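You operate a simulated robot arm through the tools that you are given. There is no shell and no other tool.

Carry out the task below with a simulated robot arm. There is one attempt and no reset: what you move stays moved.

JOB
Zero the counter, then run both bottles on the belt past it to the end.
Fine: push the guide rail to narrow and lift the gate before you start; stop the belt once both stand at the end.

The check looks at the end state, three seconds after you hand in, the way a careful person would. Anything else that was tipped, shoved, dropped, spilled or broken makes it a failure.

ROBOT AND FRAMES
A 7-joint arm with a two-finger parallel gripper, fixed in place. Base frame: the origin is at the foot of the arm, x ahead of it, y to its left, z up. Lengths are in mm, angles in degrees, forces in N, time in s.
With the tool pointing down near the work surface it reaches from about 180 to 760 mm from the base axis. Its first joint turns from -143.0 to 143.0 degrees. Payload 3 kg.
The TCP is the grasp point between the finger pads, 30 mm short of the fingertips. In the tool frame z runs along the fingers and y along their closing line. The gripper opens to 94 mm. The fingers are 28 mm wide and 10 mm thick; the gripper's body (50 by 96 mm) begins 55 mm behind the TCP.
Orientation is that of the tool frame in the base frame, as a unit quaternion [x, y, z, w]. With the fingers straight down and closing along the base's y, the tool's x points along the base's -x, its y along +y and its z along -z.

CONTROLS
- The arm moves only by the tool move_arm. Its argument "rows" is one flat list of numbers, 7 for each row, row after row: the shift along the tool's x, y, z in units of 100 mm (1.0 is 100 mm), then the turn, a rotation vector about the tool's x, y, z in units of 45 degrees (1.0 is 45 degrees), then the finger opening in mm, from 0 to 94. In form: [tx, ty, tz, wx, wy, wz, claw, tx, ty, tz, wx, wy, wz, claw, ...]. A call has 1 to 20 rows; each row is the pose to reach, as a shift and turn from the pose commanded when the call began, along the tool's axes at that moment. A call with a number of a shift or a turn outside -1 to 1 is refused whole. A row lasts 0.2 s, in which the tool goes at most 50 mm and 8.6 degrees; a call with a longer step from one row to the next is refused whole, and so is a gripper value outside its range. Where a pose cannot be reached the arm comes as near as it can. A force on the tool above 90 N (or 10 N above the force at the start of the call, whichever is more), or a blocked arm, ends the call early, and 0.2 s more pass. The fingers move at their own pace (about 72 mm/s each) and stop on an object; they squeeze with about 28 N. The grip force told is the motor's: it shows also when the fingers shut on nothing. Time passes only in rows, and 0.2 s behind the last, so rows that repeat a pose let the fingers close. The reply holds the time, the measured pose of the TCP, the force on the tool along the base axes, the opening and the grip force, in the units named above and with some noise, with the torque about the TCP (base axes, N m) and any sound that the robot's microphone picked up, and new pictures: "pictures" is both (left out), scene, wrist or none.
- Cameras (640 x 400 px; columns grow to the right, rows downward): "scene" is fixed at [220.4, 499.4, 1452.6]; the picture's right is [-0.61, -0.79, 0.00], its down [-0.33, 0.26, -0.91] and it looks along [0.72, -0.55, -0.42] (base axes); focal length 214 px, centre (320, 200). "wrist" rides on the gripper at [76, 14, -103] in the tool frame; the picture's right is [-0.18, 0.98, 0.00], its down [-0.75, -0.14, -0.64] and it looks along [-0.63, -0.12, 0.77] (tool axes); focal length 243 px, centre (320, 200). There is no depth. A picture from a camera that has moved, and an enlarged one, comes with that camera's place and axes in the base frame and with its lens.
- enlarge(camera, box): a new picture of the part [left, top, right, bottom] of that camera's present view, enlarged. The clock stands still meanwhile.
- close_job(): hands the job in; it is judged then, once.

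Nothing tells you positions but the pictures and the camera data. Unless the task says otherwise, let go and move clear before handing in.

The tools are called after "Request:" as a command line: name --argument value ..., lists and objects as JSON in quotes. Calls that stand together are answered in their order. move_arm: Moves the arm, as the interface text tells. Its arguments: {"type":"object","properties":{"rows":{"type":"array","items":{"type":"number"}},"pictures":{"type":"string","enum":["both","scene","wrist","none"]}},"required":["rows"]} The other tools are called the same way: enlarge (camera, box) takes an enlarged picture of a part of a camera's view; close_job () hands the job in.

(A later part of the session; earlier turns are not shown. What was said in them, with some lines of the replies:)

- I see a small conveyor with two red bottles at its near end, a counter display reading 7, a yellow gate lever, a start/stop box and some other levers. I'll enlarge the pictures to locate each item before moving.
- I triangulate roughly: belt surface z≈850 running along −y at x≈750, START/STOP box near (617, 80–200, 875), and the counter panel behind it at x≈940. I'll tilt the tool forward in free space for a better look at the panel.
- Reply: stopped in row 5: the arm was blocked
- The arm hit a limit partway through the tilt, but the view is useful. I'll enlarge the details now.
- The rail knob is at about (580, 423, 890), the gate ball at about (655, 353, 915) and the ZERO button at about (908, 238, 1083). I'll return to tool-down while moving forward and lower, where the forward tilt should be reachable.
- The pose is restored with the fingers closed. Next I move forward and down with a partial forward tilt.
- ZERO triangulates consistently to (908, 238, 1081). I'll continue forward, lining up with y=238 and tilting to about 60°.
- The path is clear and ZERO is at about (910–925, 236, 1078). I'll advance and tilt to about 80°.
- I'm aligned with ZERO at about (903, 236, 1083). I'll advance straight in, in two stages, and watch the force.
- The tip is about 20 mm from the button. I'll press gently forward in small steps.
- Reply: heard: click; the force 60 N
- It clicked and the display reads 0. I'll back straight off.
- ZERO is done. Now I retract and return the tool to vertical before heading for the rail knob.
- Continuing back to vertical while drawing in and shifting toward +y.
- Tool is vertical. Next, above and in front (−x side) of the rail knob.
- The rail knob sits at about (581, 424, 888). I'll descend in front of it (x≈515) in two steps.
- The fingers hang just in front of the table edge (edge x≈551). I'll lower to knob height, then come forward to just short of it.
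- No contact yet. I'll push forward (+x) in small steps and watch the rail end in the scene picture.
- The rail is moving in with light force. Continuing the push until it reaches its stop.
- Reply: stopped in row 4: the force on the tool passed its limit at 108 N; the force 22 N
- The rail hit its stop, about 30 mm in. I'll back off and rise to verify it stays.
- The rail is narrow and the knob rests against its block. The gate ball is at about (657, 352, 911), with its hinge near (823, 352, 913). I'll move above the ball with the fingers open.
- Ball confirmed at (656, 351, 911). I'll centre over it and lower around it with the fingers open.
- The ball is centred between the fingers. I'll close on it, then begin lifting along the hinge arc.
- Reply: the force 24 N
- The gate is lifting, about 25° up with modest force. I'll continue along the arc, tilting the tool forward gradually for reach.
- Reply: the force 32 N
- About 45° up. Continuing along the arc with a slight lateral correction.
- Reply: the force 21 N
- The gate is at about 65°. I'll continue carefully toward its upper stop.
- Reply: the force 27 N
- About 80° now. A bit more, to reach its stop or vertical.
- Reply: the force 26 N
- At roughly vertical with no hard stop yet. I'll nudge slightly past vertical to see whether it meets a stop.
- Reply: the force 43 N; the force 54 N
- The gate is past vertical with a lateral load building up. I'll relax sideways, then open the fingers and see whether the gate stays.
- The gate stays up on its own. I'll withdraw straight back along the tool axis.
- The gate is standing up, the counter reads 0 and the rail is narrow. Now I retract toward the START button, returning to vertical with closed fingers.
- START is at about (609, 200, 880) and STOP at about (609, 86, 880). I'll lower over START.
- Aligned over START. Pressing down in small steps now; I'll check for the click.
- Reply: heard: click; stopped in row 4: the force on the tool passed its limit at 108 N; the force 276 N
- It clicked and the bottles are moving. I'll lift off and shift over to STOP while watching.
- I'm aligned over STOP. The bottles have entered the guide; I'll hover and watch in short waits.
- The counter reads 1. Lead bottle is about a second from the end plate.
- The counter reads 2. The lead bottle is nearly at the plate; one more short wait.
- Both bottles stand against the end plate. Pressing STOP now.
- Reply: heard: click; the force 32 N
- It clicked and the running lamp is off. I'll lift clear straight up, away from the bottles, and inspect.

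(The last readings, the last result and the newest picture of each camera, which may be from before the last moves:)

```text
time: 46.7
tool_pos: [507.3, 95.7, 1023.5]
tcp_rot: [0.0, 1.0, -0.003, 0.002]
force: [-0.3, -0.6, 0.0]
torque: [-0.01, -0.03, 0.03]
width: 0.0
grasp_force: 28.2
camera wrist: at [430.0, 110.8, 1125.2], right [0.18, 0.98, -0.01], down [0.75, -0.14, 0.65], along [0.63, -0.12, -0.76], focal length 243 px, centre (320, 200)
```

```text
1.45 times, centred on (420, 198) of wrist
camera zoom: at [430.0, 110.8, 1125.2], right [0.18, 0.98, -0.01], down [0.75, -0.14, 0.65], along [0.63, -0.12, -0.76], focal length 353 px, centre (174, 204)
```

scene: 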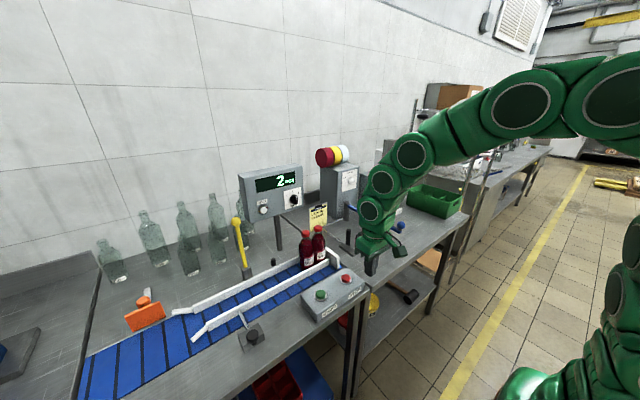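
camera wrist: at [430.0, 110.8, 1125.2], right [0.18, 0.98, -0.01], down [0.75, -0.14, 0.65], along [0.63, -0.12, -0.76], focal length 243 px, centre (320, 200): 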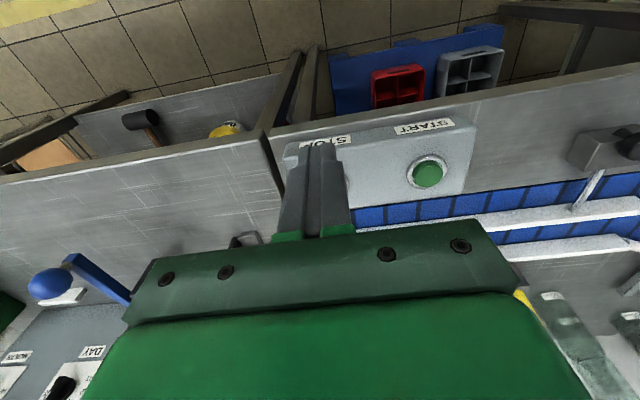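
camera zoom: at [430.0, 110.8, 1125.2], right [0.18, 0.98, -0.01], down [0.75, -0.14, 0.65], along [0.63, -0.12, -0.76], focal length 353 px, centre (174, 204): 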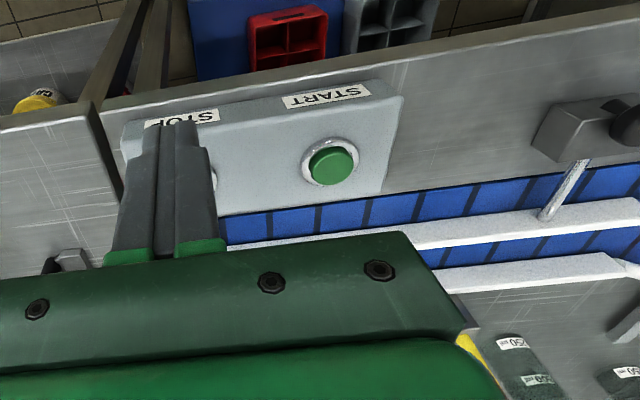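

Everything looks right: counter 2, gate up, rail narrow, bottles upright at the end. I'll wait a moment to confirm that the belt is stopped.

Request:
move_arm --rows '[0, 0, 0, 0, 0, 0, 0, 0.1, 0, -0.2, 0, 0, 0, 0, 0.1, 0, -0.2, 0, 0, 0, 0, 0.1, 0, -0.2, 0, 0, 0, 0, 0.1, 0, -0.2, 0, 0, 0, 0]' --pictures "scene"

Request:
enlarge --camera "scene" --box '[160, 160, 380, 360]'

Request:
enlarge --camera "scene" --box '[260, 210, 380, 310]'

```text
time: 47.9
tool_pos: [496.7, 96.4, 1043.5]
tcp_rot: [0.0, 1.0, -0.003, 0.003]
force: [-0.2, -0.3, 0.1]
torque: [-0.04, 0.01, 0.02]
width: 0.0
grasp_force: 28.3
```

scene: 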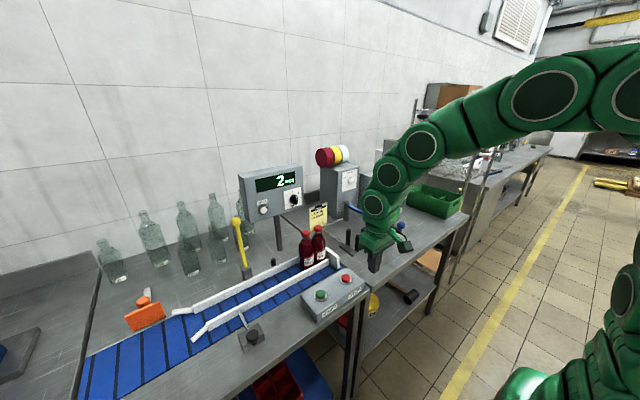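

```text
2.00 times, centred on (270, 260) of scene
camera zoom: at [220.4, 499.4, 1452.6], right [-0.61, -0.79, 0.0], down [-0.33, 0.26, -0.91], along [0.72, -0.55, -0.42], focal length 429 px, centre (420, 80)
```

zoom: 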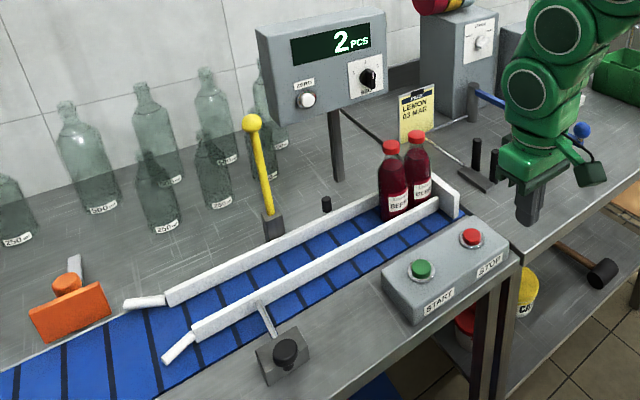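

```text
4.00 times, centred on (320, 260) of scene
camera zoom: at [220.4, 499.4, 1452.6], right [-0.61, -0.79, 0.0], down [-0.33, 0.26, -0.91], along [0.72, -0.55, -0.42], focal length 858 px, centre (320, -40)
```

zoom: 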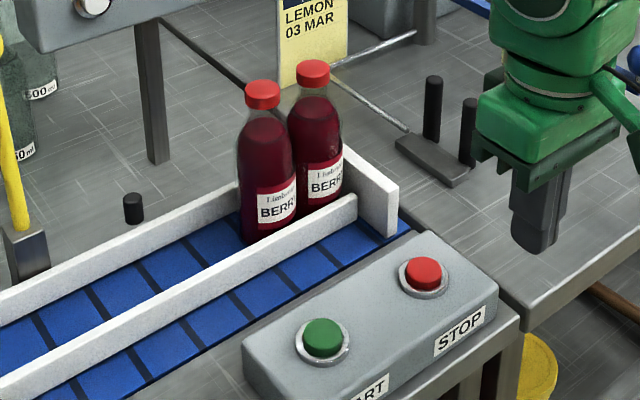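

The belt stripes have not moved between pictures and the lamp is off. Both bottles stand at the end, the counter reads 2, the gate is up and the rail is narrow. The arm is clear, so I'm handing in.

Request:
close_job

```text
The job is handed in.
```

The job is handed in. Both bottles are standing upright at the end of the belt, and the belt is stopped.

- **Counter:** I zeroed it before starting, and it now reads 2, one count per bottle.
- **Guide rail:** I pushed it in to its stop at narrow, and it stayed there.
- **Gate:** It is lifted just past vertical and stays up on its own.
- **Belt:** START and STOP both clicked. The running lamp is off, and the belt had not moved in two pictures about a second apart.

The START press went harder than intended, about 270 N at the end. I saw no damage to the button or its box, and the belt started normally.

I left the belt speed knob where it was. I saw nothing else on the bench tipped or moved, and the arm was clear with its fingers closed on nothing when I handed in.
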